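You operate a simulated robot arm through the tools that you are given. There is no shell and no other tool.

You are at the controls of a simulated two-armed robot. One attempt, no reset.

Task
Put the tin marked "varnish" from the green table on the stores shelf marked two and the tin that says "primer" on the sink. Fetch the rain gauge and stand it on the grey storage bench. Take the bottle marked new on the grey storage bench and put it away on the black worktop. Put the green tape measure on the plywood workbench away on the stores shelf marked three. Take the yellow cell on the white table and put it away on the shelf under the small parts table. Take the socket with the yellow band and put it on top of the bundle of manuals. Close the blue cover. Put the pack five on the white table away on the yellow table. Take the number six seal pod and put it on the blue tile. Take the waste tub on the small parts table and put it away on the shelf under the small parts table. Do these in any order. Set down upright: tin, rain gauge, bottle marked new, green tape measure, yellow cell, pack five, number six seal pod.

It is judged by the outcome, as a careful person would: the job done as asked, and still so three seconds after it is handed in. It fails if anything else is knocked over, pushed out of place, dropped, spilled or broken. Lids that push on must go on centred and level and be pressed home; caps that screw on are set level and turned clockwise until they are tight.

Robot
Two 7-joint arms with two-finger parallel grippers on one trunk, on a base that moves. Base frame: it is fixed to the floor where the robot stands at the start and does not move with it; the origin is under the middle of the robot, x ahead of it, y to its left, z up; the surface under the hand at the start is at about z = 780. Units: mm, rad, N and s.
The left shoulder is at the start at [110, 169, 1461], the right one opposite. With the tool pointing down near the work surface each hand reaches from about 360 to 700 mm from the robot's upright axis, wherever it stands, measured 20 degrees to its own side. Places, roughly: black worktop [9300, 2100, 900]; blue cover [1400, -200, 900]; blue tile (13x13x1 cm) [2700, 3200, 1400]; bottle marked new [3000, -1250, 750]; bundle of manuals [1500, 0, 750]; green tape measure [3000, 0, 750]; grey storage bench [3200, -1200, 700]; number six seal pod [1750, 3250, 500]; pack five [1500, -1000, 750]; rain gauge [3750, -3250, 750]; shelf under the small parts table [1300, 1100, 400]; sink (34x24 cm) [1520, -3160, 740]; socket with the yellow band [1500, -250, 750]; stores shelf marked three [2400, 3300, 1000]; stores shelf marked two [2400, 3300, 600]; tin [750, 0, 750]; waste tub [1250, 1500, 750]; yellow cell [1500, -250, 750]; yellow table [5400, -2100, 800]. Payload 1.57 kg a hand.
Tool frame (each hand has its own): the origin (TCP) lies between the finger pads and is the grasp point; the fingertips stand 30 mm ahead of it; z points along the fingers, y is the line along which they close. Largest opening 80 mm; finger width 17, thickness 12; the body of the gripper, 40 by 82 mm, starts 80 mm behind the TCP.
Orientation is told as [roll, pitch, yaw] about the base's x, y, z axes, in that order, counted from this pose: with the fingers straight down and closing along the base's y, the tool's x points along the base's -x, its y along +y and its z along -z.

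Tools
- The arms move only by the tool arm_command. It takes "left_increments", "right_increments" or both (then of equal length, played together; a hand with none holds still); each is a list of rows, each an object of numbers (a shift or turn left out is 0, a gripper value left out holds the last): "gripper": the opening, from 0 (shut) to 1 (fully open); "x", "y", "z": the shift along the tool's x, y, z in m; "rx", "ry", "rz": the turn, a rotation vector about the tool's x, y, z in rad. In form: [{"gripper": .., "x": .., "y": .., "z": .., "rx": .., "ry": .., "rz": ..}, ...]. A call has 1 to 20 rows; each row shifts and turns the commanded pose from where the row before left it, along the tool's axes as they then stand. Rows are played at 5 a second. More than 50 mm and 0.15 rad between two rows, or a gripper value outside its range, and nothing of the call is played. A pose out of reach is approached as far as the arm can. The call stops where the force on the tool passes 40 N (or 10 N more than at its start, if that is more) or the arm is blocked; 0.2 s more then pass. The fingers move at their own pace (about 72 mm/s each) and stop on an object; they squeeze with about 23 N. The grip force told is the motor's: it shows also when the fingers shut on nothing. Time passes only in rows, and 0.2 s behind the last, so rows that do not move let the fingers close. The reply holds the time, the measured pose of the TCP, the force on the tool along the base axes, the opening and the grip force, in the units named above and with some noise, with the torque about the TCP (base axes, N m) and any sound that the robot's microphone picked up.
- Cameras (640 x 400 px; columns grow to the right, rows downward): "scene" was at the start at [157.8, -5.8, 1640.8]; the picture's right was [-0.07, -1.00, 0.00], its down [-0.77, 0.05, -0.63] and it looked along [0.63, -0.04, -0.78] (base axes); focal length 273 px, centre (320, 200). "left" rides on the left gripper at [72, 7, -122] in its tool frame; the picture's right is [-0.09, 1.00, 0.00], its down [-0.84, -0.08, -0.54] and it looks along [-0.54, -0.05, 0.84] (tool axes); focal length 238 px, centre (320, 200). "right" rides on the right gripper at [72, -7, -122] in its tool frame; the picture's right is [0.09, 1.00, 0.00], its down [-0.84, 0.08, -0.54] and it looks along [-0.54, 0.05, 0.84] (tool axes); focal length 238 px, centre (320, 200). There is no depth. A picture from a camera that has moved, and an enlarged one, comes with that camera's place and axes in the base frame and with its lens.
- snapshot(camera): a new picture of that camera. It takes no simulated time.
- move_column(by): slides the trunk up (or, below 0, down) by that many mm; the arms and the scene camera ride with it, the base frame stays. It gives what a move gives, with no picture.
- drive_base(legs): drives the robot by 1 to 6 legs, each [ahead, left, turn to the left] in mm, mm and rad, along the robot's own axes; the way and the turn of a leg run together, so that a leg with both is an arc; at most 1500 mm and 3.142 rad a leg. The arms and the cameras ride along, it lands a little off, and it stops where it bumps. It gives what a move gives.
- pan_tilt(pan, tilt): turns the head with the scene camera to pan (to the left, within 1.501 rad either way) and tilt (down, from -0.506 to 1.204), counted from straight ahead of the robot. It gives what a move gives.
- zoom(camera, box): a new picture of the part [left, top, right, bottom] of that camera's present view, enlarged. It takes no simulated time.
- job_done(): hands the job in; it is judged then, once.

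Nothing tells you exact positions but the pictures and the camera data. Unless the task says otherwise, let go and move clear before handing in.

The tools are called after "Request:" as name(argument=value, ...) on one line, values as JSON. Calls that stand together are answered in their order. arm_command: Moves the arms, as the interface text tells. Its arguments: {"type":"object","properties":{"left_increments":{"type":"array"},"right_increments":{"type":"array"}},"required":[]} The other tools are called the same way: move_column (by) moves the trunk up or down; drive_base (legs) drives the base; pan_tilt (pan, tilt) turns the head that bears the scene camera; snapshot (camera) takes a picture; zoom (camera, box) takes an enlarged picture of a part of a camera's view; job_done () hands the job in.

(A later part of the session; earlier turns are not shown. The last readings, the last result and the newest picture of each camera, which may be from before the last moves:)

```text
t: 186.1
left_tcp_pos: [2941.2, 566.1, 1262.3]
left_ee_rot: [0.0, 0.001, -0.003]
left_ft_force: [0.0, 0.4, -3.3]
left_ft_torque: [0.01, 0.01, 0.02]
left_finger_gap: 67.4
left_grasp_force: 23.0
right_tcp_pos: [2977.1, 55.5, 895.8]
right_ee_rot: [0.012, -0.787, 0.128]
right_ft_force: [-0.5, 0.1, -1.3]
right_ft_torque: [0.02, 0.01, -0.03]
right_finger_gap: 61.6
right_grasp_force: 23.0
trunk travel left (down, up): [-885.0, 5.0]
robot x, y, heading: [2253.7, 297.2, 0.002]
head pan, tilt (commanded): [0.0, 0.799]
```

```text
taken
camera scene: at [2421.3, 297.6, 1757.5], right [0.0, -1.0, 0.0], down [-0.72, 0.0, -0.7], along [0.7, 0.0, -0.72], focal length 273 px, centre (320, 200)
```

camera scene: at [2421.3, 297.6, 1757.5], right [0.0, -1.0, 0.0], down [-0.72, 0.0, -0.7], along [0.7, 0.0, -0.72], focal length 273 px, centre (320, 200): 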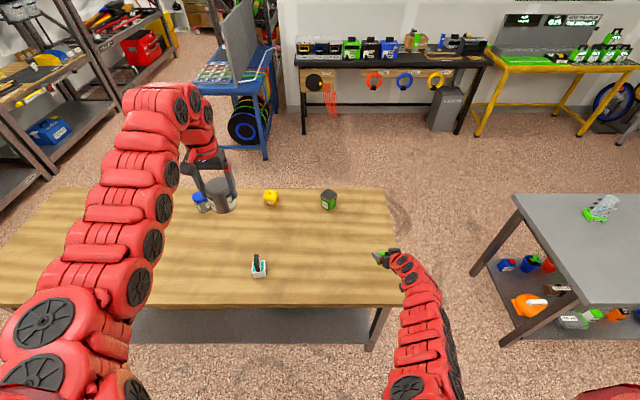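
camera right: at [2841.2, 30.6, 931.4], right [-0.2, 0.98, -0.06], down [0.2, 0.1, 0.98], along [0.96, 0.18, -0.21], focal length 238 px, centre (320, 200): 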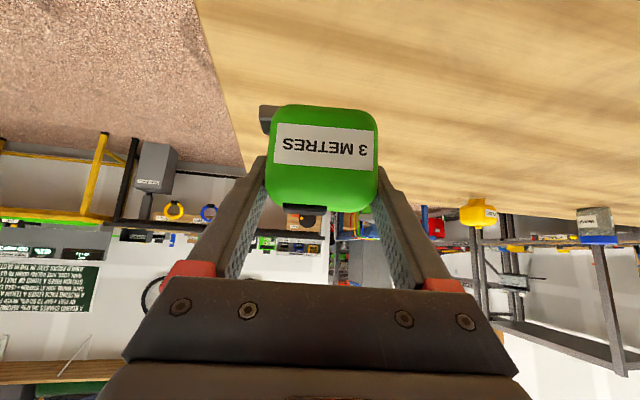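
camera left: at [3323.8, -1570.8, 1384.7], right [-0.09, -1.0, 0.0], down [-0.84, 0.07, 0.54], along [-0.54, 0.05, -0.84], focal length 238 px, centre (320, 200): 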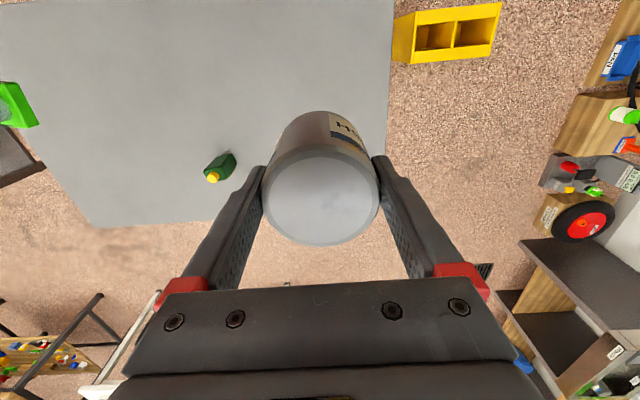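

The tape is held well. To put the varnish tin on a low shelf I need it in a pitched grip too, so I will set it on the clear part of the workbench and regrasp. First I raise the right hand out of the way and strafe left.

Request:
arm_command(right_increments=[{"x": -0.0304, "z": -0.019}, {"x": -0.0304, "z": -0.019}, {"x": -0.0304, "z": -0.019}, {"x": -0.0304, "z": -0.019}, {"x": -0.0304, "z": -0.019}, {"x": -0.0304, "z": -0.019}, {"x": -0.0304, "z": -0.019}, {}])

Request:
drive_base(legs=[[40, 300, 0]])

Request:
snapshot(camera="left")

Request:
snapshot(camera="scene")

```text
t: 187.9
left_tcp_pos: [2942.1, 567.3, 1263.0]
left_ee_rot: [0.0, 0.002, 0.001]
left_ft_force: [0.2, -0.3, -3.2]
left_ft_torque: [0.0, 0.03, -0.03]
left_finger_gap: 67.7
left_grasp_force: 23.2
right_tcp_pos: [3033.4, 60.8, 1140.2]
right_ee_rot: [0.014, -0.786, 0.123]
right_ft_force: [0.3, 0.4, -1.7]
right_ft_torque: [0.03, -0.05, -0.02]
right_finger_gap: 61.7
right_grasp_force: 22.8
trunk travel left (down, up): [-885.0, 5.0]
robot x, y, heading: [2257.9, 296.8, -0.001]
head pan, tilt (commanded): [0.0, 0.799]
```

```text
t: 189.9
left_tcp_pos: [2979.8, 864.3, 1262.9]
left_ee_rot: [0.002, 0.001, 0.0]
left_ft_force: [-0.3, 0.4, -2.9]
left_ft_torque: [0.0, 0.04, 0.02]
left_finger_gap: 67.6
left_grasp_force: 23.4
right_tcp_pos: [3073.3, 358.1, 1139.8]
right_ee_rot: [0.016, -0.787, 0.124]
right_ft_force: [-0.3, 0.1, -1.2]
right_ft_torque: [0.04, 0.01, 0.0]
right_finger_gap: 61.8
right_grasp_force: 22.6
trunk travel left (down, up): [-885.0, 5.0]
robot x, y, heading: [2300.7, 594.3, 0.002]
head pan, tilt (commanded): [0.0, 0.799]
```

```text
taken
camera left: at [2909.0, 870.9, 1384.3], right [0.09, 1.0, 0.0], down [0.84, -0.08, 0.54], along [0.54, -0.05, -0.84], focal length 238 px, centre (320, 200)
```

left: 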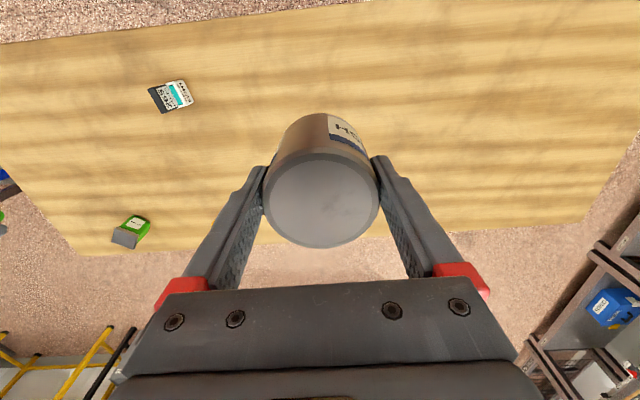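

```text
taken
camera scene: at [2460.9, 593.8, 1757.6], right [0.0, -1.0, 0.0], down [-0.72, 0.0, -0.7], along [0.7, 0.0, -0.72], focal length 273 px, centre (320, 200)
```

scene: 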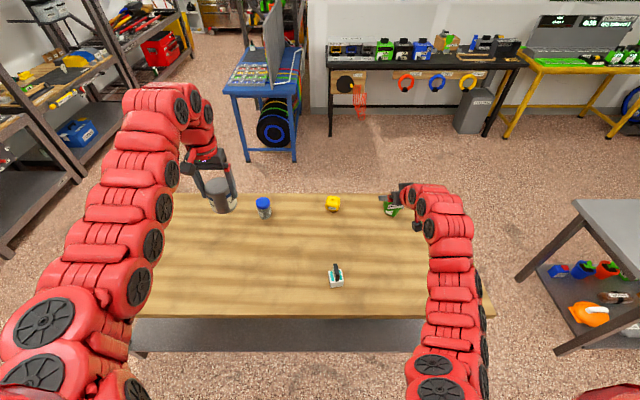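

Below both hands the bench is clear. I lower the trunk by 240, then set the tin down with the left arm.

Request:
move_column(by=-240)

Request:
arm_command(left_increments=[{"z": 0.04}, {"z": 0.04}, {"z": 0.04}, {"z": 0.02}, {"z": 0.01}, {}])

Request:
snapshot(camera="left")

```text
t: 192.4
left_tcp_pos: [2980.8, 866.9, 1022.9]
left_ee_rot: [0.0, 0.004, 0.0]
left_ft_force: [-0.3, 0.3, -3.7]
left_ft_torque: [-0.01, -0.01, -0.01]
left_finger_gap: 67.4
left_grasp_force: 22.7
right_tcp_pos: [3074.1, 361.4, 901.1]
right_ee_rot: [0.014, -0.787, 0.126]
right_ft_force: [-0.7, -0.2, -0.9]
right_ft_torque: [-0.01, -0.03, 0.01]
right_finger_gap: 61.9
right_grasp_force: 23.1
trunk travel left (down, up): [-645.0, 245.0]
robot x, y, heading: [2300.1, 598.0, 0.003]
head pan, tilt (commanded): [0.0, 0.799]
```

```text
t: 193.8
left_tcp_pos: [2979.2, 866.5, 872.6]
left_ee_rot: [-0.001, 0.003, 0.0]
left_ft_force: [0.0, 0.9, -4.0]
left_ft_torque: [-0.01, 0.05, 0.01]
left_finger_gap: 67.8
left_grasp_force: 23.2
right_tcp_pos: [3073.9, 359.5, 898.7]
right_ee_rot: [0.014, -0.788, 0.128]
right_ft_force: [0.7, 1.1, -1.7]
right_ft_torque: [0.02, -0.02, -0.02]
right_finger_gap: 61.9
right_grasp_force: 22.9
trunk travel left (down, up): [-645.0, 245.0]
robot x, y, heading: [2295.5, 595.1, 0.001]
head pan, tilt (commanded): [0.0, 0.799]
```

```text
taken
camera left: at [2907.5, 872.2, 994.2], right [0.09, 1.0, 0.0], down [0.84, -0.08, 0.54], along [0.54, -0.05, -0.84], focal length 238 px, centre (320, 200)
```

left: 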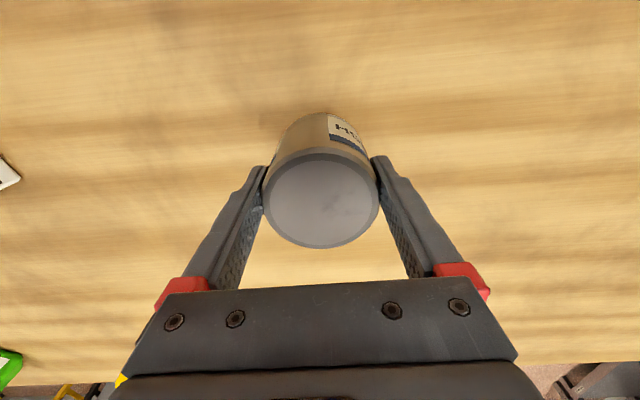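

Request:
arm_command(left_increments=[{"z": 0.006}, {"z": 0.004}, {}])

Request:
arm_command(left_increments=[{"z": 0.004}, {}])

Request:
arm_command(left_increments=[{"z": 0.004}, {}])

```text
t: 194.6
left_tcp_pos: [2979.3, 866.4, 862.9]
left_ee_rot: [0.0, 0.002, -0.002]
left_ft_force: [0.4, -0.7, -2.9]
left_ft_torque: [0.0, 0.04, 0.01]
left_finger_gap: 67.2
left_grasp_force: 23.1
right_tcp_pos: [3074.9, 359.8, 900.1]
right_ee_rot: [0.014, -0.785, 0.127]
right_ft_force: [0.2, -0.2, -1.6]
right_ft_torque: [0.01, -0.03, 0.02]
right_finger_gap: 61.7
right_grasp_force: 23.2
trunk travel left (down, up): [-645.0, 245.0]
robot x, y, heading: [2295.6, 598.2, 0.003]
head pan, tilt (commanded): [0.0, 0.799]
```

```text
t: 195.2
left_tcp_pos: [2979.1, 866.9, 858.3]
left_ee_rot: [0.0, 0.002, 0.001]
left_ft_force: [-0.6, 0.1, -2.6]
left_ft_torque: [-0.04, 0.01, 0.02]
left_finger_gap: 67.6
left_grasp_force: 22.9
right_tcp_pos: [3074.1, 360.6, 900.5]
right_ee_rot: [0.014, -0.788, 0.128]
right_ft_force: [0.3, 0.6, -1.6]
right_ft_torque: [0.02, -0.01, 0.01]
right_finger_gap: 61.7
right_grasp_force: 22.7
trunk travel left (down, up): [-645.0, 245.0]
robot x, y, heading: [2299.5, 596.1, 0.001]
head pan, tilt (commanded): [0.0, 0.799]
```

```text
t: 195.8
left_tcp_pos: [2978.7, 866.7, 854.2]
left_ee_rot: [-0.001, 0.002, 0.0]
left_ft_force: [1.3, -0.6, -3.2]
left_ft_torque: [0.0, 0.02, 0.02]
left_finger_gap: 67.4
left_grasp_force: 22.6
right_tcp_pos: [3074.3, 361.6, 900.2]
right_ee_rot: [0.016, -0.788, 0.128]
right_ft_force: [0.3, 0.7, -1.1]
right_ft_torque: [0.0, -0.01, -0.02]
right_finger_gap: 61.7
right_grasp_force: 23.6
trunk travel left (down, up): [-645.0, 245.0]
robot x, y, heading: [2296.3, 596.8, 0.004]
head pan, tilt (commanded): [0.0, 0.799]
```

Request:
arm_command(left_increments=[{"z": 0.004}, {}])

Request:
arm_command(left_increments=[{"z": 0.004}, {}])

Request:
snapshot(camera="left")

```text
t: 196.4
left_tcp_pos: [2980.0, 866.0, 850.2]
left_ee_rot: [-0.001, 0.004, -0.001]
left_ft_force: [0.5, 0.7, -2.3]
left_ft_torque: [0.02, 0.04, 0.01]
left_finger_gap: 67.4
left_grasp_force: 23.3
right_tcp_pos: [3073.4, 360.4, 900.2]
right_ee_rot: [0.014, -0.786, 0.126]
right_ft_force: [0.0, 0.2, -1.3]
right_ft_torque: [0.01, 0.01, 0.02]
right_finger_gap: 61.7
right_grasp_force: 23.1
trunk travel left (down, up): [-645.0, 245.0]
robot x, y, heading: [2297.9, 595.9, -0.001]
head pan, tilt (commanded): [0.0, 0.799]
```

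```text
t: 197.0
left_tcp_pos: [2980.3, 866.8, 847.8]
left_ee_rot: [0.003, -0.001, -0.001]
left_ft_force: [3.1, 2.4, 12.1]
left_ft_torque: [-0.09, 0.21, -0.03]
left_finger_gap: 67.5
left_grasp_force: 22.7
right_tcp_pos: [3073.1, 360.0, 901.1]
right_ee_rot: [0.015, -0.788, 0.128]
right_ft_force: [-0.9, 0.0, -1.3]
right_ft_torque: [-0.03, 0.03, 0.0]
right_finger_gap: 61.4
right_grasp_force: 23.3
trunk travel left (down, up): [-645.0, 245.0]
robot x, y, heading: [2299.3, 596.4, 0.004]
head pan, tilt (commanded): [0.0, 0.799]
```

```text
taken
camera left: at [2907.7, 872.6, 969.3], right [0.09, 1.0, 0.0], down [0.84, -0.08, 0.54], along [0.54, -0.05, -0.84], focal length 238 px, centre (320, 200)
```

left: 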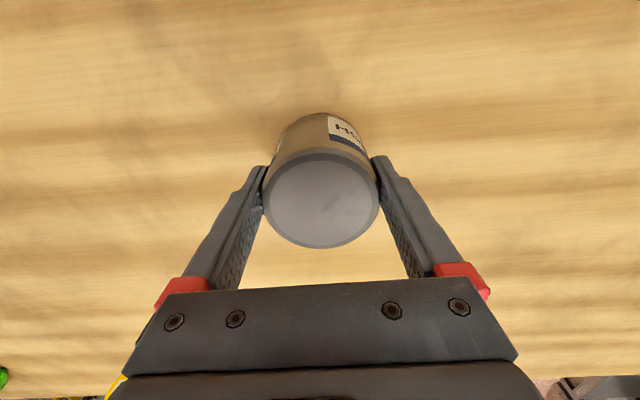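

The tin touches the bench. I release it, rise, back off 180 mm, and pitch the left hand for the regrasp.

Request:
arm_command(left_increments=[{"gripper": 1}, {"gripper": 1}, {"gripper": 1}, {"z": -0.02}, {"z": -0.03}, {"z": -0.03}])

Request:
drive_base(legs=[[-180, 0, 0]])

Request:
arm_command(left_increments=[{"z": 0.03}, {"z": 0.02, "ry": -0.131}, {"ry": -0.131}, {"ry": -0.131}, {"ry": -0.131}, {"ry": -0.131}, {"ry": -0.13}, {}])

Request:
snapshot(camera="left")

```text
t: 198.4
left_tcp_pos: [2979.5, 866.3, 927.7]
left_ee_rot: [0.001, 0.002, -0.002]
left_ft_force: [1.0, 0.6, 0.1]
left_ft_torque: [0.02, -0.05, -0.01]
left_finger_gap: 80.0
left_grasp_force: 0.0
right_tcp_pos: [3072.2, 359.7, 901.9]
right_ee_rot: [0.011, -0.787, 0.129]
right_ft_force: [-0.5, -0.4, -1.5]
right_ft_torque: [0.04, 0.03, -0.03]
right_finger_gap: 62.0
right_grasp_force: 23.1
trunk travel left (down, up): [-645.0, 245.0]
robot x, y, heading: [2300.2, 598.5, 0.0]
head pan, tilt (commanded): [0.0, 0.799]
```

```text
t: 199.9
left_tcp_pos: [2800.6, 865.7, 927.6]
left_ee_rot: [0.001, 0.001, 0.001]
left_ft_force: [0.2, -0.3, -0.2]
left_ft_torque: [0.02, 0.0, -0.01]
left_finger_gap: 80.0
left_grasp_force: 0.0
right_tcp_pos: [2894.7, 359.3, 901.1]
right_ee_rot: [0.013, -0.788, 0.125]
right_ft_force: [0.8, -1.0, -1.3]
right_ft_torque: [0.03, -0.01, -0.03]
right_finger_gap: 61.7
right_grasp_force: 23.0
trunk travel left (down, up): [-645.0, 245.0]
robot x, y, heading: [2115.3, 593.1, 0.003]
head pan, tilt (commanded): [0.0, 0.799]
```

```text
t: 201.7
left_tcp_pos: [2802.2, 865.4, 877.4]
left_ee_rot: [0.001, -0.785, 0.0]
left_ft_force: [-0.1, -0.2, -0.4]
left_ft_torque: [-0.01, -0.01, -0.03]
left_finger_gap: 80.1
left_grasp_force: 0.0
right_tcp_pos: [2893.8, 360.3, 900.3]
right_ee_rot: [0.016, -0.785, 0.127]
right_ft_force: [-0.2, -1.1, -2.0]
right_ft_torque: [-0.06, -0.01, 0.0]
right_finger_gap: 61.8
right_grasp_force: 22.8
trunk travel left (down, up): [-645.0, 245.0]
robot x, y, heading: [2118.2, 593.3, 0.001]
head pan, tilt (commanded): [0.0, 0.799]
```

```text
taken
camera left: at [2664.7, 871.2, 911.6], right [0.07, 1.0, 0.07], down [0.21, -0.08, 0.97], along [0.98, -0.05, -0.21], focal length 238 px, centre (320, 200)
```

left: 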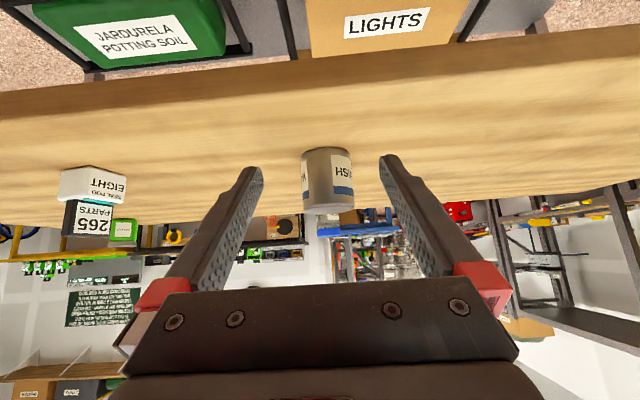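

The seal pod number eight stands on this bench, so pods look like that white base with a display. The tin is upright and centred. I lower the left hand to z≈822 and roll forward 176 mm.

Request:
arm_command(left_increments=[{"x": 0.014, "z": 0.014}, {"x": 0.014, "z": 0.014}, {"x": 0.0105, "z": 0.0105}, {}])

Request:
drive_base(legs=[[120, 0, 0]])

Request:
snapshot(camera="left")

```text
t: 202.7
left_tcp_pos: [2800.7, 864.9, 823.0]
left_ee_rot: [0.0, -0.784, -0.001]
left_ft_force: [0.6, -0.3, -0.2]
left_ft_torque: [0.01, 0.0, -0.01]
left_finger_gap: 79.9
left_grasp_force: 0.1
right_tcp_pos: [2894.0, 358.4, 899.8]
right_ee_rot: [0.013, -0.787, 0.127]
right_ft_force: [-0.2, 0.2, -0.1]
right_ft_torque: [-0.03, -0.02, -0.02]
right_finger_gap: 61.6
right_grasp_force: 22.9
trunk travel left (down, up): [-645.0, 245.0]
robot x, y, heading: [2121.4, 595.2, 0.007]
head pan, tilt (commanded): [0.0, 0.799]
```

```text
t: 204.0
left_tcp_pos: [2921.9, 866.3, 821.8]
left_ee_rot: [0.001, -0.782, 0.0]
left_ft_force: [-0.1, 0.1, -0.1]
left_ft_torque: [0.0, -0.02, -0.01]
left_finger_gap: 80.2
left_grasp_force: 0.0
right_tcp_pos: [3016.0, 359.9, 901.3]
right_ee_rot: [0.014, -0.786, 0.127]
right_ft_force: [0.6, -0.5, -1.6]
right_ft_torque: [-0.02, 0.0, -0.03]
right_finger_gap: 61.9
right_grasp_force: 23.2
trunk travel left (down, up): [-645.0, 245.0]
robot x, y, heading: [2240.1, 595.1, 0.006]
head pan, tilt (commanded): [0.0, 0.799]
```

```text
taken
camera left: at [2785.4, 871.7, 857.4], right [0.06, 1.0, 0.06], down [0.21, -0.08, 0.97], along [0.98, -0.05, -0.22], focal length 238 px, centre (320, 200)
```

left: 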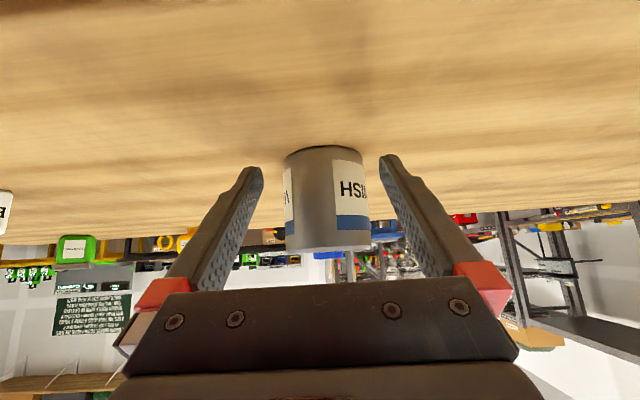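

Request:
drive_base(legs=[[55, 0, 0]])

Request:
snapshot(camera="left")

```text
t: 204.9
left_tcp_pos: [2976.8, 865.5, 822.2]
left_ee_rot: [0.0, -0.78, 0.001]
left_ft_force: [-0.2, 0.2, 0.3]
left_ft_torque: [0.01, 0.02, -0.05]
left_finger_gap: 80.3
left_grasp_force: 0.1
right_tcp_pos: [3070.9, 359.8, 899.8]
right_ee_rot: [0.014, -0.784, 0.127]
right_ft_force: [-0.4, 0.3, -1.1]
right_ft_torque: [-0.03, 0.01, -0.01]
right_finger_gap: 61.7
right_grasp_force: 23.2
trunk travel left (down, up): [-645.0, 245.0]
robot x, y, heading: [2294.7, 596.4, 0.005]
head pan, tilt (commanded): [0.0, 0.799]
```

```text
taken
camera left: at [2840.5, 871.8, 857.0], right [0.07, 1.0, 0.06], down [0.21, -0.08, 0.97], along [0.98, -0.05, -0.22], focal length 238 px, centre (320, 200)
```

left: 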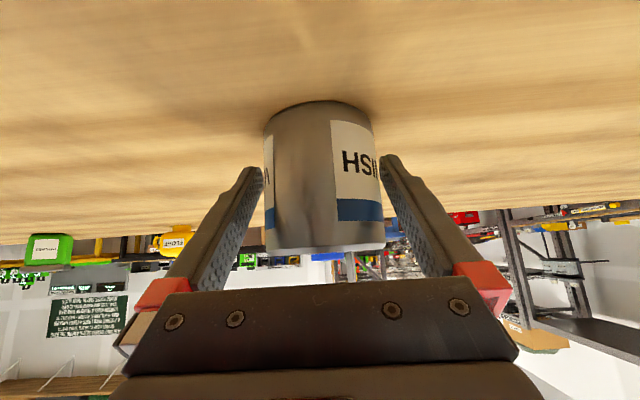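

Straddled evenly. I close the left gripper and lift with the trunk.

Request:
arm_command(left_increments=[{"gripper": 0}, {"gripper": 0}, {"gripper": 0}, {"gripper": 0}])

Request:
move_column(by=60)

Request:
snapshot(camera="left")

```text
t: 205.9
left_tcp_pos: [2977.4, 864.9, 822.0]
left_ee_rot: [0.0, -0.781, 0.0]
left_ft_force: [-0.3, 0.0, 0.8]
left_ft_torque: [0.02, 0.02, 0.01]
left_finger_gap: 67.4
left_grasp_force: 23.0
right_tcp_pos: [3070.6, 360.2, 899.4]
right_ee_rot: [0.014, -0.786, 0.127]
right_ft_force: [0.0, 0.2, -1.8]
right_ft_torque: [-0.03, -0.03, 0.03]
right_finger_gap: 61.8
right_grasp_force: 22.8
trunk travel left (down, up): [-645.0, 245.0]
robot x, y, heading: [2295.0, 599.3, 0.002]
head pan, tilt (commanded): [0.0, 0.799]
```

```text
t: 206.9
left_tcp_pos: [2976.9, 866.1, 882.5]
left_ee_rot: [0.0, -0.782, 0.0]
left_ft_force: [0.3, -0.2, -3.1]
left_ft_torque: [0.01, 0.01, -0.05]
left_finger_gap: 67.2
left_grasp_force: 23.3
right_tcp_pos: [3070.1, 360.1, 959.5]
right_ee_rot: [0.013, -0.786, 0.127]
right_ft_force: [0.1, -0.3, -0.7]
right_ft_torque: [-0.04, 0.01, -0.01]
right_finger_gap: 61.7
right_grasp_force: 23.3
trunk travel left (down, up): [-705.0, 185.0]
robot x, y, heading: [2296.0, 600.2, -0.002]
head pan, tilt (commanded): [0.0, 0.799]
```

```text
taken
camera left: at [2840.1, 871.9, 917.1], right [0.07, 1.0, 0.06], down [0.21, -0.08, 0.97], along [0.98, -0.05, -0.22], focal length 238 px, centre (320, 200)
```

left: 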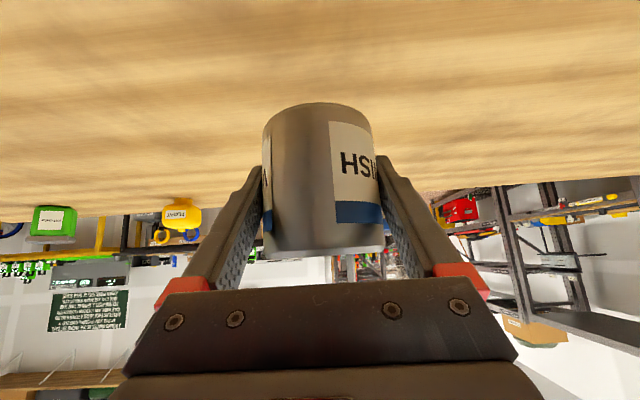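

The tin is held in the pitched grip. I raise the trunk a bit, back off, turn left and drive north to the stores shelving.

Request:
move_column(by=100)

Request:
drive_base(legs=[[-100, 0, 0], [0, 0, 1.571], [800, 0, 0]])

Request:
pan_tilt(pan=0.0, tilt=0.45)

Request:
snapshot(camera="scene")

Request:
zoom(camera="scene", box=[200, 60, 460, 260])

```text
t: 208.2
left_tcp_pos: [2976.7, 865.9, 982.9]
left_ee_rot: [-0.001, -0.782, 0.001]
left_ft_force: [0.4, 0.2, -3.7]
left_ft_torque: [0.05, 0.03, 0.01]
left_finger_gap: 67.3
left_grasp_force: 22.6
right_tcp_pos: [3069.9, 359.4, 1059.9]
right_ee_rot: [0.013, -0.785, 0.128]
right_ft_force: [0.7, -0.4, -1.5]
right_ft_torque: [-0.03, -0.04, 0.01]
right_finger_gap: 61.8
right_grasp_force: 22.4
trunk travel left (down, up): [-805.0, 85.0]
robot x, y, heading: [2293.5, 597.1, 0.002]
head pan, tilt (commanded): [0.0, 0.799]
```

```text
t: 217.1
left_tcp_pos: [1927.4, 2080.1, 982.0]
left_ee_rot: [-0.001, -0.781, 1.571]
left_ft_force: [0.6, 0.9, -2.5]
left_ft_torque: [-0.02, 0.01, 0.02]
left_finger_gap: 67.5
left_grasp_force: 22.9
right_tcp_pos: [2434.4, 2175.0, 1061.0]
right_ee_rot: [0.014, -0.784, 1.697]
right_ft_force: [-0.4, -0.4, -1.7]
right_ft_torque: [-0.01, 0.03, -0.01]
right_finger_gap: 61.9
right_grasp_force: 23.5
trunk travel left (down, up): [-805.0, 85.0]
robot x, y, heading: [2195.6, 1399.3, 1.575]
head pan, tilt (commanded): [0.0, 0.799]
```

```text
t: 217.9
left_tcp_pos: [1927.7, 2081.4, 981.8]
left_ee_rot: [0.0, -0.782, 1.571]
left_ft_force: [0.2, 0.1, -3.0]
left_ft_torque: [-0.01, 0.04, -0.01]
left_finger_gap: 67.7
left_grasp_force: 22.9
right_tcp_pos: [2433.2, 2173.7, 1060.0]
right_ee_rot: [0.013, -0.786, 1.696]
right_ft_force: [-0.2, -0.7, -1.7]
right_ft_torque: [-0.02, 0.04, 0.01]
right_finger_gap: 61.9
right_grasp_force: 22.6
trunk travel left (down, up): [-805.0, 85.0]
robot x, y, heading: [2199.6, 1397.8, 1.567]
head pan, tilt (commanded): [0.0, 0.45]
```

```text
taken
camera scene: at [2198.5, 1571.5, 1707.9], right [1.0, 0.0, 0.0], down [0.0, -0.44, -0.9], along [0.0, 0.9, -0.44], focal length 273 px, centre (320, 200)
```

scene: 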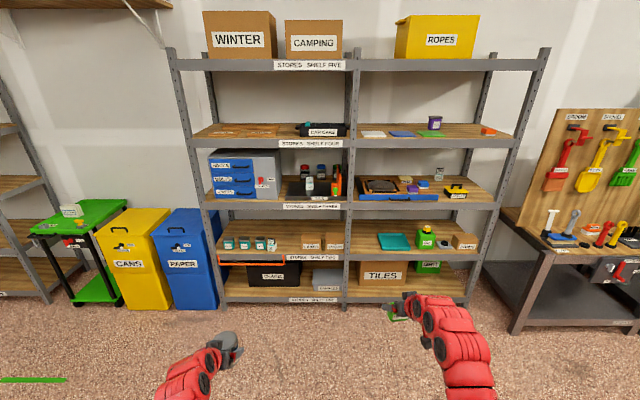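

```text
2.00 times, centred on (330, 160) of scene
camera zoom: at [2198.5, 1571.5, 1707.9], right [1.0, 0.0, 0.0], down [0.0, -0.44, -0.9], along [0.0, 0.9, -0.44], focal length 545 px, centre (300, 280)
```

zoom: 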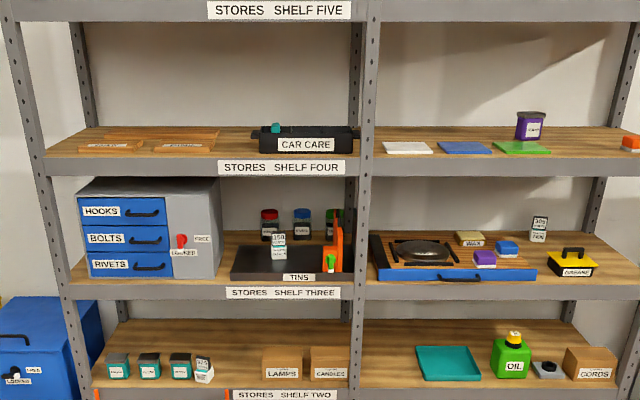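

Request:
zoom(camera="scene", box=[215, 225, 345, 265])

Request:
zoom(camera="scene", box=[350, 150, 480, 270])

Request:
zoom(camera="scene", box=[270, 150, 350, 210])

Request:
zoom(camera="scene", box=[350, 100, 510, 150])

```text
4.92 times, centred on (280, 245) of scene
camera zoom: at [2198.5, 1571.5, 1707.9], right [1.0, 0.0, 0.0], down [0.0, -0.44, -0.9], along [0.0, 0.9, -0.44], focal length 1342 px, centre (517, -22)
```

zoom: 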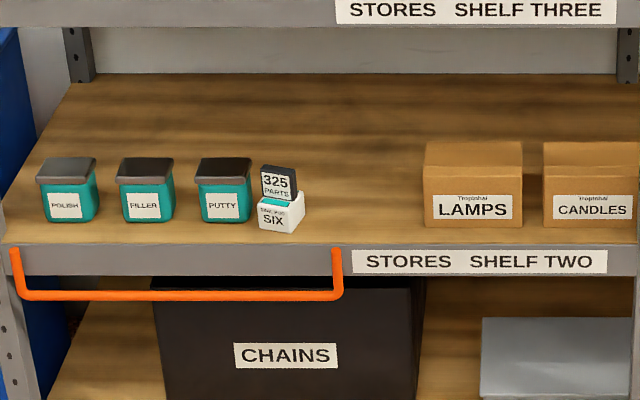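

```text
3.33 times, centred on (415, 210) of scene
camera zoom: at [2198.5, 1571.5, 1707.9], right [1.0, 0.0, 0.0], down [0.0, -0.44, -0.9], along [0.0, 0.9, -0.44], focal length 909 px, centre (3, 167)
```

zoom: 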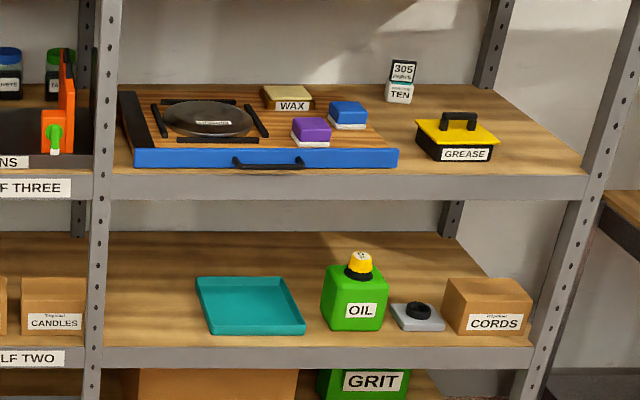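

```text
6.67 times, centred on (310, 180) of scene
camera zoom: at [2198.5, 1571.5, 1707.9], right [1.0, 0.0, 0.0], down [0.0, -0.44, -0.9], along [0.0, 0.9, -0.44], focal length 1818 px, centre (387, 333)
```

zoom: 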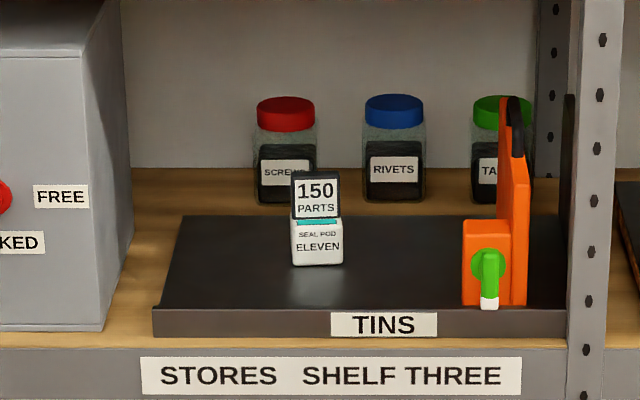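

```text
4.00 times, centred on (430, 125) of scene
camera zoom: at [2198.5, 1571.5, 1707.9], right [1.0, 0.0, 0.0], down [0.0, -0.44, -0.9], along [0.0, 0.9, -0.44], focal length 1091 px, centre (-120, 500)
```

zoom: 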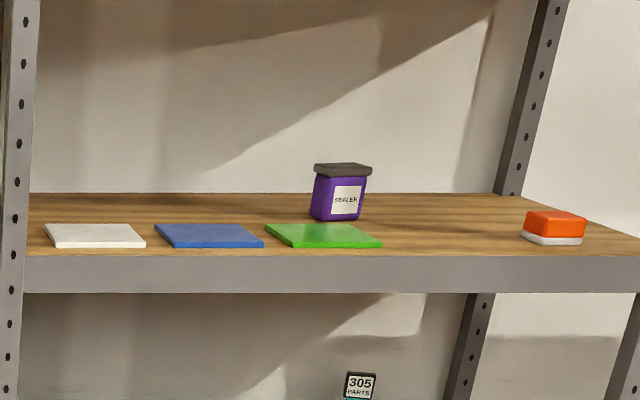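

Seal pod SIX is on shelf two (left bay, about (1882,3045)), and the blue tile is on shelf four. Shelf heights work out near 622, 994 and 1369, front edge y≈3000. For the tape on shelf three the free spot is right of the GREASE box. I tuck the left hand back and straighten the right hand, then drive there.

Request:
arm_command(left_increments=[{"x": 0.035}, {"x": 0.035}, {"x": 0.035}, {"x": 0.035}], right_increments=[{"rx": 0.044, "rz": 0.044}, {"rx": 0.044, "rz": 0.044}, {}, {}])

Request:
drive_base(legs=[[700, 0, 0], [0, -724, 0]])

Request:
pan_tilt(pan=-0.25, tilt=0.45)

Request:
snapshot(camera="scene")

Request:
snapshot(camera="right")

```text
t: 218.9
left_tcp_pos: [1928.2, 1980.7, 883.4]
left_ee_rot: [-0.002, -0.784, 1.571]
left_ft_force: [-0.1, 0.7, -3.6]
left_ft_torque: [0.0, -0.01, 0.0]
left_finger_gap: 67.4
left_grasp_force: 22.2
right_tcp_pos: [2433.2, 2173.3, 1061.3]
right_ee_rot: [0.012, -0.786, 1.572]
right_ft_force: [0.6, -0.3, -1.9]
right_ft_torque: [0.04, 0.01, 0.01]
right_finger_gap: 61.7
right_grasp_force: 23.0
trunk travel left (down, up): [-805.0, 85.0]
robot x, y, heading: [2199.6, 1401.2, 1.57]
head pan, tilt (commanded): [0.0, 0.45]
```

```text
t: 226.3
left_tcp_pos: [2666.7, 2674.4, 884.1]
left_ee_rot: [-0.001, -0.782, 1.565]
left_ft_force: [-0.8, 0.8, -3.4]
left_ft_torque: [-0.01, 0.01, -0.04]
left_finger_gap: 67.6
left_grasp_force: 23.4
right_tcp_pos: [3174.5, 2865.1, 1059.8]
right_ee_rot: [0.012, -0.784, 1.569]
right_ft_force: [-0.3, 0.0, -2.0]
right_ft_torque: [-0.02, -0.02, 0.05]
right_finger_gap: 61.6
right_grasp_force: 23.2
trunk travel left (down, up): [-805.0, 85.0]
robot x, y, heading: [2934.6, 2092.7, 1.567]
head pan, tilt (commanded): [0.0, 0.45]
```

```text
t: 227.1
left_tcp_pos: [2666.5, 2674.7, 883.4]
left_ee_rot: [-0.001, -0.782, 1.565]
left_ft_force: [-0.5, -0.5, -2.8]
left_ft_torque: [-0.03, -0.03, -0.02]
left_finger_gap: 67.5
left_grasp_force: 22.7
right_tcp_pos: [3174.7, 2866.4, 1059.5]
right_ee_rot: [0.012, -0.787, 1.569]
right_ft_force: [-0.2, 0.0, -1.8]
right_ft_torque: [0.03, -0.04, -0.01]
right_finger_gap: 61.5
right_grasp_force: 23.0
trunk travel left (down, up): [-805.0, 85.0]
robot x, y, heading: [2932.6, 2092.5, 1.568]
head pan, tilt (commanded): [-0.25, 0.45]
```

```text
taken
camera scene: at [2958.9, 2260.5, 1708.0], right [0.97, -0.25, 0.0], down [-0.11, -0.42, -0.9], along [0.22, 0.87, -0.44], focal length 273 px, centre (320, 200)
```

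scene: 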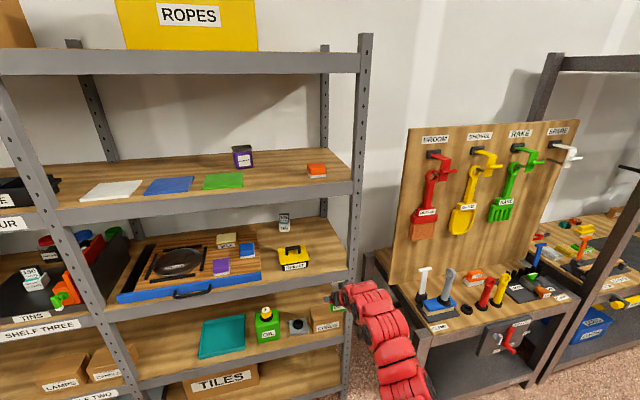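

```text
taken
camera right: at [3181.7, 2728.2, 1095.6], right [-1.0, -0.07, -0.06], down [-0.07, 0.21, 0.98], along [-0.06, 0.98, -0.21], focal length 238 px, centre (320, 200)
```

right: 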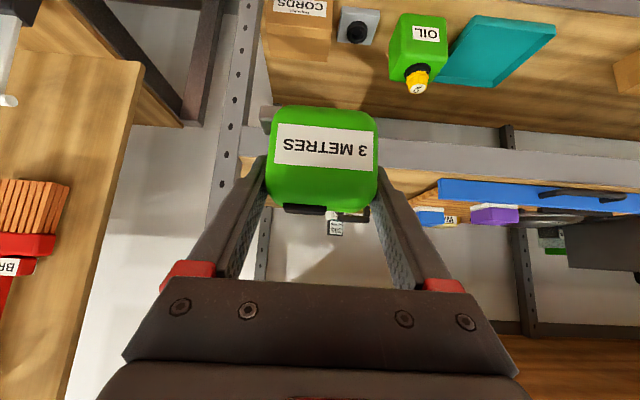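

Request:
zoom(camera="scene", box=[200, 190, 380, 310])

```text
3.33 times, centred on (290, 250) of scene
camera zoom: at [2958.9, 2260.5, 1708.0], right [0.97, -0.25, 0.0], down [-0.11, -0.42, -0.9], along [0.22, 0.87, -0.44], focal length 909 px, centre (420, 33)
```

zoom: 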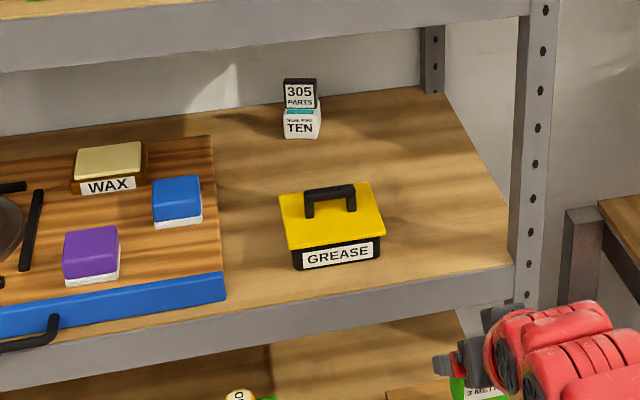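

Using three views, shelf three comes out at z≈952 with its front edge at y≈3086; the free strip right of GREASE runs x 3134–3283. I aim for (3207,3150): shift the hand 30 mm right and drive ahead.

Request:
arm_command(right_increments=[{"y": -0.03}, {}])

Request:
drive_base(legs=[[180, 0, 0]])

Request:
snapshot(camera="right")

Request:
snapshot(camera="scene")

```text
t: 227.7
left_tcp_pos: [2664.5, 2673.9, 884.6]
left_ee_rot: [0.001, -0.782, 1.566]
left_ft_force: [0.2, -0.1, -3.5]
left_ft_torque: [0.01, -0.01, -0.01]
left_finger_gap: 67.5
left_grasp_force: 22.7
right_tcp_pos: [3202.3, 2865.3, 1060.6]
right_ee_rot: [0.012, -0.785, 1.568]
right_ft_force: [-0.5, -0.1, -1.8]
right_ft_torque: [0.01, -0.03, -0.03]
right_finger_gap: 61.9
right_grasp_force: 22.9
trunk travel left (down, up): [-805.0, 85.0]
robot x, y, heading: [2933.8, 2088.4, 1.564]
head pan, tilt (commanded): [-0.25, 0.45]
```

```text
t: 229.2
left_tcp_pos: [2666.4, 2851.3, 883.1]
left_ee_rot: [-0.001, -0.782, 1.567]
left_ft_force: [-0.6, 0.2, -2.4]
left_ft_torque: [-0.01, -0.01, -0.01]
left_finger_gap: 67.4
left_grasp_force: 22.7
right_tcp_pos: [3203.5, 3044.1, 1060.5]
right_ee_rot: [0.013, -0.786, 1.569]
right_ft_force: [-0.2, -0.4, -1.8]
right_ft_torque: [0.03, 0.01, -0.01]
right_finger_gap: 61.6
right_grasp_force: 22.7
trunk travel left (down, up): [-805.0, 85.0]
robot x, y, heading: [2934.8, 2267.5, 1.568]
head pan, tilt (commanded): [-0.25, 0.45]
```

```text
taken
camera right: at [3211.7, 2906.5, 1095.8], right [-1.0, -0.07, -0.06], down [-0.07, 0.21, 0.98], along [-0.06, 0.98, -0.21], focal length 238 px, centre (320, 200)
```

right: 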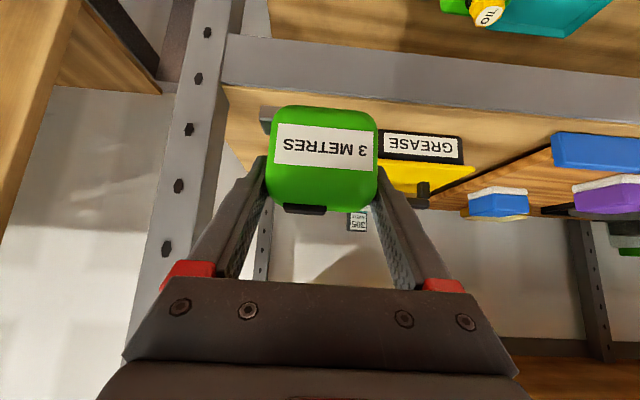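

```text
taken
camera scene: at [2959.3, 2437.7, 1708.1], right [0.97, -0.25, 0.0], down [-0.11, -0.42, -0.9], along [0.22, 0.87, -0.44], focal length 273 px, centre (320, 200)
```

scene: 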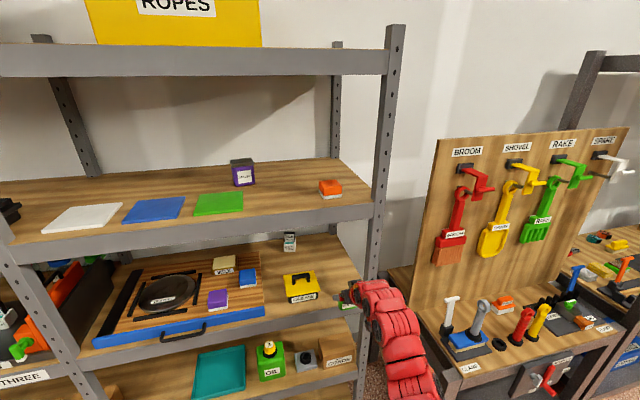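

Lined up: GREASE ends at x≈3132 and the post begins at x≈3285. I roll in another 110 mm and lower the tape slowly.

Request:
drive_base(legs=[[108, 0, 0]])

Request:
arm_command(right_increments=[{"x": 0.0106, "z": 0.0106}, {"x": 0.0106, "z": 0.0106}, {"x": 0.0071, "z": 0.0071}, {}])

Request:
snapshot(camera="right")

```text
t: 230.4
left_tcp_pos: [2666.8, 2959.5, 882.7]
left_ee_rot: [-0.002, -0.782, 1.567]
left_ft_force: [0.0, 0.0, -3.4]
left_ft_torque: [-0.02, 0.04, 0.01]
left_finger_gap: 67.6
left_grasp_force: 22.8
right_tcp_pos: [3205.1, 3153.1, 1059.5]
right_ee_rot: [0.013, -0.787, 1.569]
right_ft_force: [-0.6, 0.4, -1.6]
right_ft_torque: [0.01, 0.02, 0.02]
right_finger_gap: 61.7
right_grasp_force: 23.2
trunk travel left (down, up): [-805.0, 85.0]
robot x, y, heading: [2937.5, 2379.8, 1.566]
head pan, tilt (commanded): [-0.25, 0.45]
```

```text
t: 231.4
left_tcp_pos: [2666.9, 2959.5, 883.7]
left_ee_rot: [0.001, -0.783, 1.567]
left_ft_force: [-0.5, -0.1, -2.4]
left_ft_torque: [0.01, -0.03, 0.05]
left_finger_gap: 67.5
left_grasp_force: 22.7
right_tcp_pos: [3205.2, 3151.9, 1019.7]
right_ee_rot: [0.014, -0.785, 1.57]
right_ft_force: [0.2, -0.9, -0.9]
right_ft_torque: [0.01, 0.02, 0.0]
right_finger_gap: 61.6
right_grasp_force: 23.4
trunk travel left (down, up): [-805.0, 85.0]
robot x, y, heading: [2936.3, 2377.6, 1.57]
head pan, tilt (commanded): [-0.25, 0.45]
```

```text
taken
camera right: at [3211.8, 3014.6, 1055.3], right [-1.0, -0.07, -0.06], down [-0.07, 0.21, 0.98], along [-0.06, 0.98, -0.21], focal length 238 px, centre (320, 200)
```

right: 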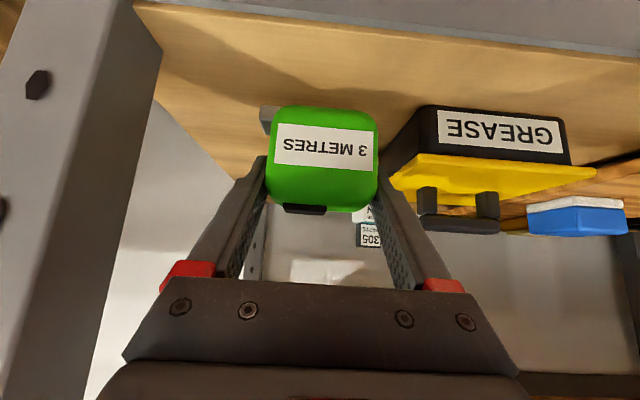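

The GREASE lid reaches to about x 3157, so I shift 13 mm further right before lowering on, and will open only partly.

Request:
arm_command(right_increments=[{"y": -0.013}, {"x": 0.0071, "z": 0.0071}, {}])

Request:
arm_command(right_increments=[{"x": 0.003, "z": 0.003}, {}])

Request:
arm_command(right_increments=[{"x": 0.003, "z": 0.003}, {}])

Request:
arm_command(right_increments=[{"x": 0.003, "z": 0.003}, {}])

```text
t: 232.2
left_tcp_pos: [2667.9, 2960.5, 883.1]
left_ee_rot: [0.001, -0.783, 1.566]
left_ft_force: [-0.1, -0.5, -3.5]
left_ft_torque: [-0.03, 0.05, 0.01]
left_finger_gap: 67.2
left_grasp_force: 22.5
right_tcp_pos: [3217.2, 3152.3, 1009.4]
right_ee_rot: [0.013, -0.784, 1.569]
right_ft_force: [0.3, 0.3, -1.1]
right_ft_torque: [-0.02, -0.02, -0.02]
right_finger_gap: 61.8
right_grasp_force: 23.1
trunk travel left (down, up): [-805.0, 85.0]
robot x, y, heading: [2934.0, 2378.8, 1.567]
head pan, tilt (commanded): [-0.25, 0.45]
```

```text
t: 232.8
left_tcp_pos: [2667.1, 2960.6, 882.9]
left_ee_rot: [0.0, -0.781, 1.567]
left_ft_force: [-0.5, 0.3, -3.1]
left_ft_torque: [-0.02, -0.01, -0.03]
left_finger_gap: 67.4
left_grasp_force: 23.7
right_tcp_pos: [3216.0, 3152.9, 1005.1]
right_ee_rot: [0.013, -0.785, 1.571]
right_ft_force: [-0.8, -0.1, -1.4]
right_ft_torque: [-0.01, -0.02, 0.01]
right_finger_gap: 61.8
right_grasp_force: 22.9
trunk travel left (down, up): [-805.0, 85.0]
robot x, y, heading: [2932.9, 2376.2, 1.573]
head pan, tilt (commanded): [-0.25, 0.45]
```

```text
t: 233.4
left_tcp_pos: [2667.3, 2960.9, 883.3]
left_ee_rot: [0.0, -0.782, 1.568]
left_ft_force: [-0.6, -1.1, -3.3]
left_ft_torque: [0.01, 0.0, 0.01]
left_finger_gap: 67.2
left_grasp_force: 23.0
right_tcp_pos: [3216.5, 3152.9, 1001.6]
right_ee_rot: [0.015, -0.785, 1.569]
right_ft_force: [0.7, 0.5, -1.5]
right_ft_torque: [0.0, -0.01, -0.01]
right_finger_gap: 61.6
right_grasp_force: 22.7
trunk travel left (down, up): [-805.0, 85.0]
robot x, y, heading: [2934.7, 2381.0, 1.575]
head pan, tilt (commanded): [-0.25, 0.45]
```

```text
t: 234.0
left_tcp_pos: [2666.9, 2960.9, 884.3]
left_ee_rot: [0.001, -0.782, 1.566]
left_ft_force: [-0.6, 1.2, -3.5]
left_ft_torque: [-0.02, -0.01, 0.02]
left_finger_gap: 67.3
left_grasp_force: 23.4
right_tcp_pos: [3217.4, 3153.0, 997.3]
right_ee_rot: [0.013, -0.785, 1.569]
right_ft_force: [-1.1, 0.0, -0.7]
right_ft_torque: [0.05, -0.04, -0.04]
right_finger_gap: 62.0
right_grasp_force: 23.0
trunk travel left (down, up): [-805.0, 85.0]
robot x, y, heading: [2937.0, 2378.6, 1.57]
head pan, tilt (commanded): [-0.25, 0.45]
```

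Request:
arm_command(right_increments=[{"x": 0.003, "z": 0.003}, {}])

Request:
arm_command(right_increments=[{"x": 0.003, "z": 0.003}, {}])

Request:
arm_command(right_increments=[{"x": 0.003, "z": 0.003}, {}])

Request:
snapshot(camera="right")

```text
t: 234.6
left_tcp_pos: [2665.8, 2958.8, 883.9]
left_ee_rot: [-0.002, -0.784, 1.568]
left_ft_force: [-0.6, -0.6, -3.2]
left_ft_torque: [-0.02, 0.02, -0.05]
left_finger_gap: 67.5
left_grasp_force: 23.3
right_tcp_pos: [3215.5, 3152.0, 995.5]
right_ee_rot: [0.013, -0.791, 1.572]
right_ft_force: [1.2, 3.7, 15.7]
right_ft_torque: [-0.23, -0.26, 0.02]
right_finger_gap: 61.7
right_grasp_force: 23.5
trunk travel left (down, up): [-805.0, 85.0]
robot x, y, heading: [2935.9, 2376.9, 1.567]
head pan, tilt (commanded): [-0.25, 0.45]
```

```text
t: 235.2
left_tcp_pos: [2666.3, 2958.2, 883.6]
left_ee_rot: [-0.001, -0.783, 1.567]
left_ft_force: [-0.6, 0.3, -3.1]
left_ft_torque: [-0.01, 0.01, -0.03]
left_finger_gap: 67.2
left_grasp_force: 22.7
right_tcp_pos: [3216.3, 3151.6, 990.5]
right_ee_rot: [0.01, -0.786, 1.571]
right_ft_force: [1.5, 2.6, 16.4]
right_ft_torque: [0.01, -0.34, 0.11]
right_finger_gap: 62.0
right_grasp_force: 22.9
trunk travel left (down, up): [-805.0, 85.0]
robot x, y, heading: [2936.9, 2376.1, 1.571]
head pan, tilt (commanded): [-0.25, 0.45]
```

```text
t: 235.8
left_tcp_pos: [2666.8, 2958.4, 883.6]
left_ee_rot: [-0.002, -0.783, 1.568]
left_ft_force: [0.5, -0.8, -3.6]
left_ft_torque: [-0.06, -0.01, -0.01]
left_finger_gap: 67.3
left_grasp_force: 22.9
right_tcp_pos: [3216.4, 3151.4, 985.9]
right_ee_rot: [0.012, -0.787, 1.569]
right_ft_force: [0.9, -0.8, 16.8]
right_ft_torque: [-0.04, -0.34, -0.01]
right_finger_gap: 61.9
right_grasp_force: 23.1
trunk travel left (down, up): [-805.0, 85.0]
robot x, y, heading: [2935.9, 2378.8, 1.568]
head pan, tilt (commanded): [-0.25, 0.45]
```

```text
taken
camera right: at [3223.7, 3013.4, 1021.6], right [-1.0, -0.07, -0.06], down [-0.07, 0.21, 0.98], along [-0.06, 0.98, -0.21], focal length 238 px, centre (320, 200)
```

right: 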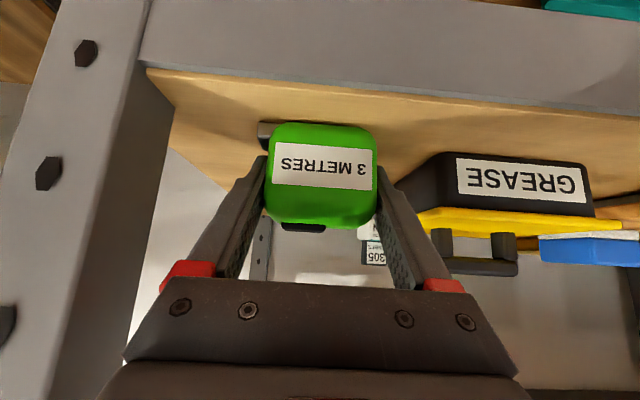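

The tape is on the shelf. I open partly and draw back along the fingers.

Request:
arm_command(right_increments=[{"gripper": 0.85}, {"gripper": 0.9}, {"gripper": 0.9}, {"z": -0.02}, {"z": -0.03}, {"z": -0.03}])

Request:
snapshot(camera="right")

```text
t: 237.2
left_tcp_pos: [2667.2, 2958.6, 883.9]
left_ee_rot: [0.002, -0.78, 1.568]
left_ft_force: [-0.2, 0.3, -3.9]
left_ft_torque: [0.02, 0.0, -0.01]
left_finger_gap: 67.5
left_grasp_force: 22.7
right_tcp_pos: [3217.3, 3096.5, 1039.7]
right_ee_rot: [0.014, -0.786, 1.569]
right_ft_force: [-0.1, -0.8, -0.3]
right_ft_torque: [0.01, 0.03, 0.02]
right_finger_gap: 71.9
right_grasp_force: 0.1
trunk travel left (down, up): [-805.0, 85.0]
robot x, y, heading: [2938.8, 2376.2, 1.567]
head pan, tilt (commanded): [-0.25, 0.45]
```

```text
taken
camera right: at [3225.0, 2958.4, 1077.2], right [-1.0, -0.07, -0.06], down [-0.07, 0.21, 0.98], along [-0.06, 0.98, -0.21], focal length 238 px, centre (320, 200)
```

right: 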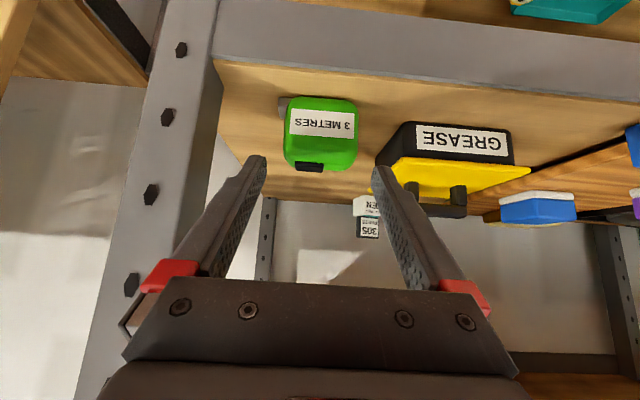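

The tape measure stands free on shelf three. I back off, return the right hand to a tucked downward pose, and strafe left to the left bay for the varnish.

Request:
drive_base(legs=[[-280, 0, 0]])

Request:
arm_command(right_increments=[{"gripper": 1, "ry": 0.131}, {"ry": 0.131}, {"ry": 0.131}, {"ry": 0.131}, {"ry": 0.131}, {"ry": 0.131}, {"x": 0.045, "z": 0.025}, {"x": 0.045, "z": 0.025}, {"x": 0.045, "z": 0.025}, {"x": 0.045, "z": 0.025}, {"x": 0.045, "z": 0.025}, {"x": 0.045, "z": 0.025}, {"x": 0.03, "z": 0.02}])

Request:
drive_base(legs=[[0, 695, 0]])

Request:
pan_tilt(pan=0.15, tilt=0.75)

Request:
snapshot(camera="scene")

```text
t: 239.2
left_tcp_pos: [2667.8, 2683.9, 881.9]
left_ee_rot: [0.002, -0.781, 1.564]
left_ft_force: [-0.3, 0.8, -3.3]
left_ft_torque: [-0.01, 0.0, 0.03]
left_finger_gap: 67.6
left_grasp_force: 22.3
right_tcp_pos: [3219.5, 2816.5, 1040.6]
right_ee_rot: [0.012, -0.783, 1.565]
right_ft_force: [-0.2, -0.4, 0.5]
right_ft_torque: [-0.02, 0.01, 0.02]
right_finger_gap: 72.2
right_grasp_force: 0.0
trunk travel left (down, up): [-805.0, 85.0]
robot x, y, heading: [2934.7, 2099.4, 1.565]
head pan, tilt (commanded): [-0.25, 0.45]
```

```text
refused: row 7 steps farther than a row can; nothing moved
```

```text
t: 243.0
left_tcp_pos: [1965.2, 2683.0, 882.8]
left_ee_rot: [0.0, -0.782, 1.568]
left_ft_force: [-0.2, 0.7, -4.1]
left_ft_torque: [-0.03, -0.02, -0.04]
left_finger_gap: 67.5
left_grasp_force: 22.6
right_tcp_pos: [2516.3, 2820.6, 1040.9]
right_ee_rot: [0.014, -0.785, 1.573]
right_ft_force: [-0.7, 0.1, 0.7]
right_ft_torque: [-0.01, -0.02, 0.0]
right_finger_gap: 72.0
right_grasp_force: 0.1
trunk travel left (down, up): [-805.0, 85.0]
robot x, y, heading: [2232.6, 2100.5, 1.57]
head pan, tilt (commanded): [-0.25, 0.45]
```

```text
t: 243.9
left_tcp_pos: [1964.8, 2681.4, 883.8]
left_ee_rot: [0.0, -0.783, 1.57]
left_ft_force: [-0.4, 0.8, -2.8]
left_ft_torque: [-0.07, 0.01, 0.04]
left_finger_gap: 67.2
left_grasp_force: 23.3
right_tcp_pos: [2515.3, 2819.9, 1040.1]
right_ee_rot: [0.013, -0.784, 1.573]
right_ft_force: [-0.7, 0.2, -0.4]
right_ft_torque: [-0.05, 0.03, 0.01]
right_finger_gap: 72.1
right_grasp_force: 0.0
trunk travel left (down, up): [-805.0, 85.0]
robot x, y, heading: [2233.3, 2102.2, 1.571]
head pan, tilt (commanded): [0.15, 0.75]
```

```text
taken
camera scene: at [2224.4, 2262.1, 1681.6], right [0.99, 0.15, 0.0], down [0.1, -0.67, -0.73], along [-0.11, 0.72, -0.68], focal length 273 px, centre (320, 200)
```

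scene: 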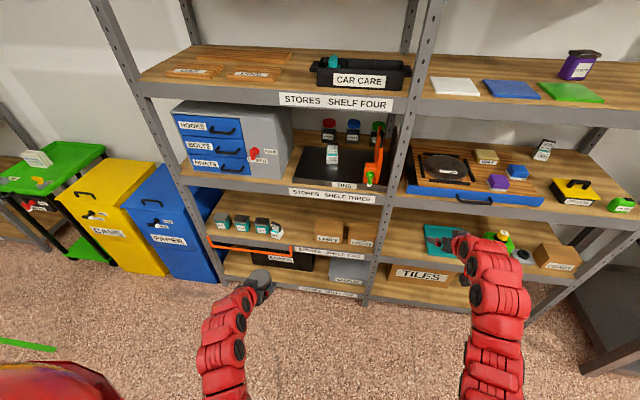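

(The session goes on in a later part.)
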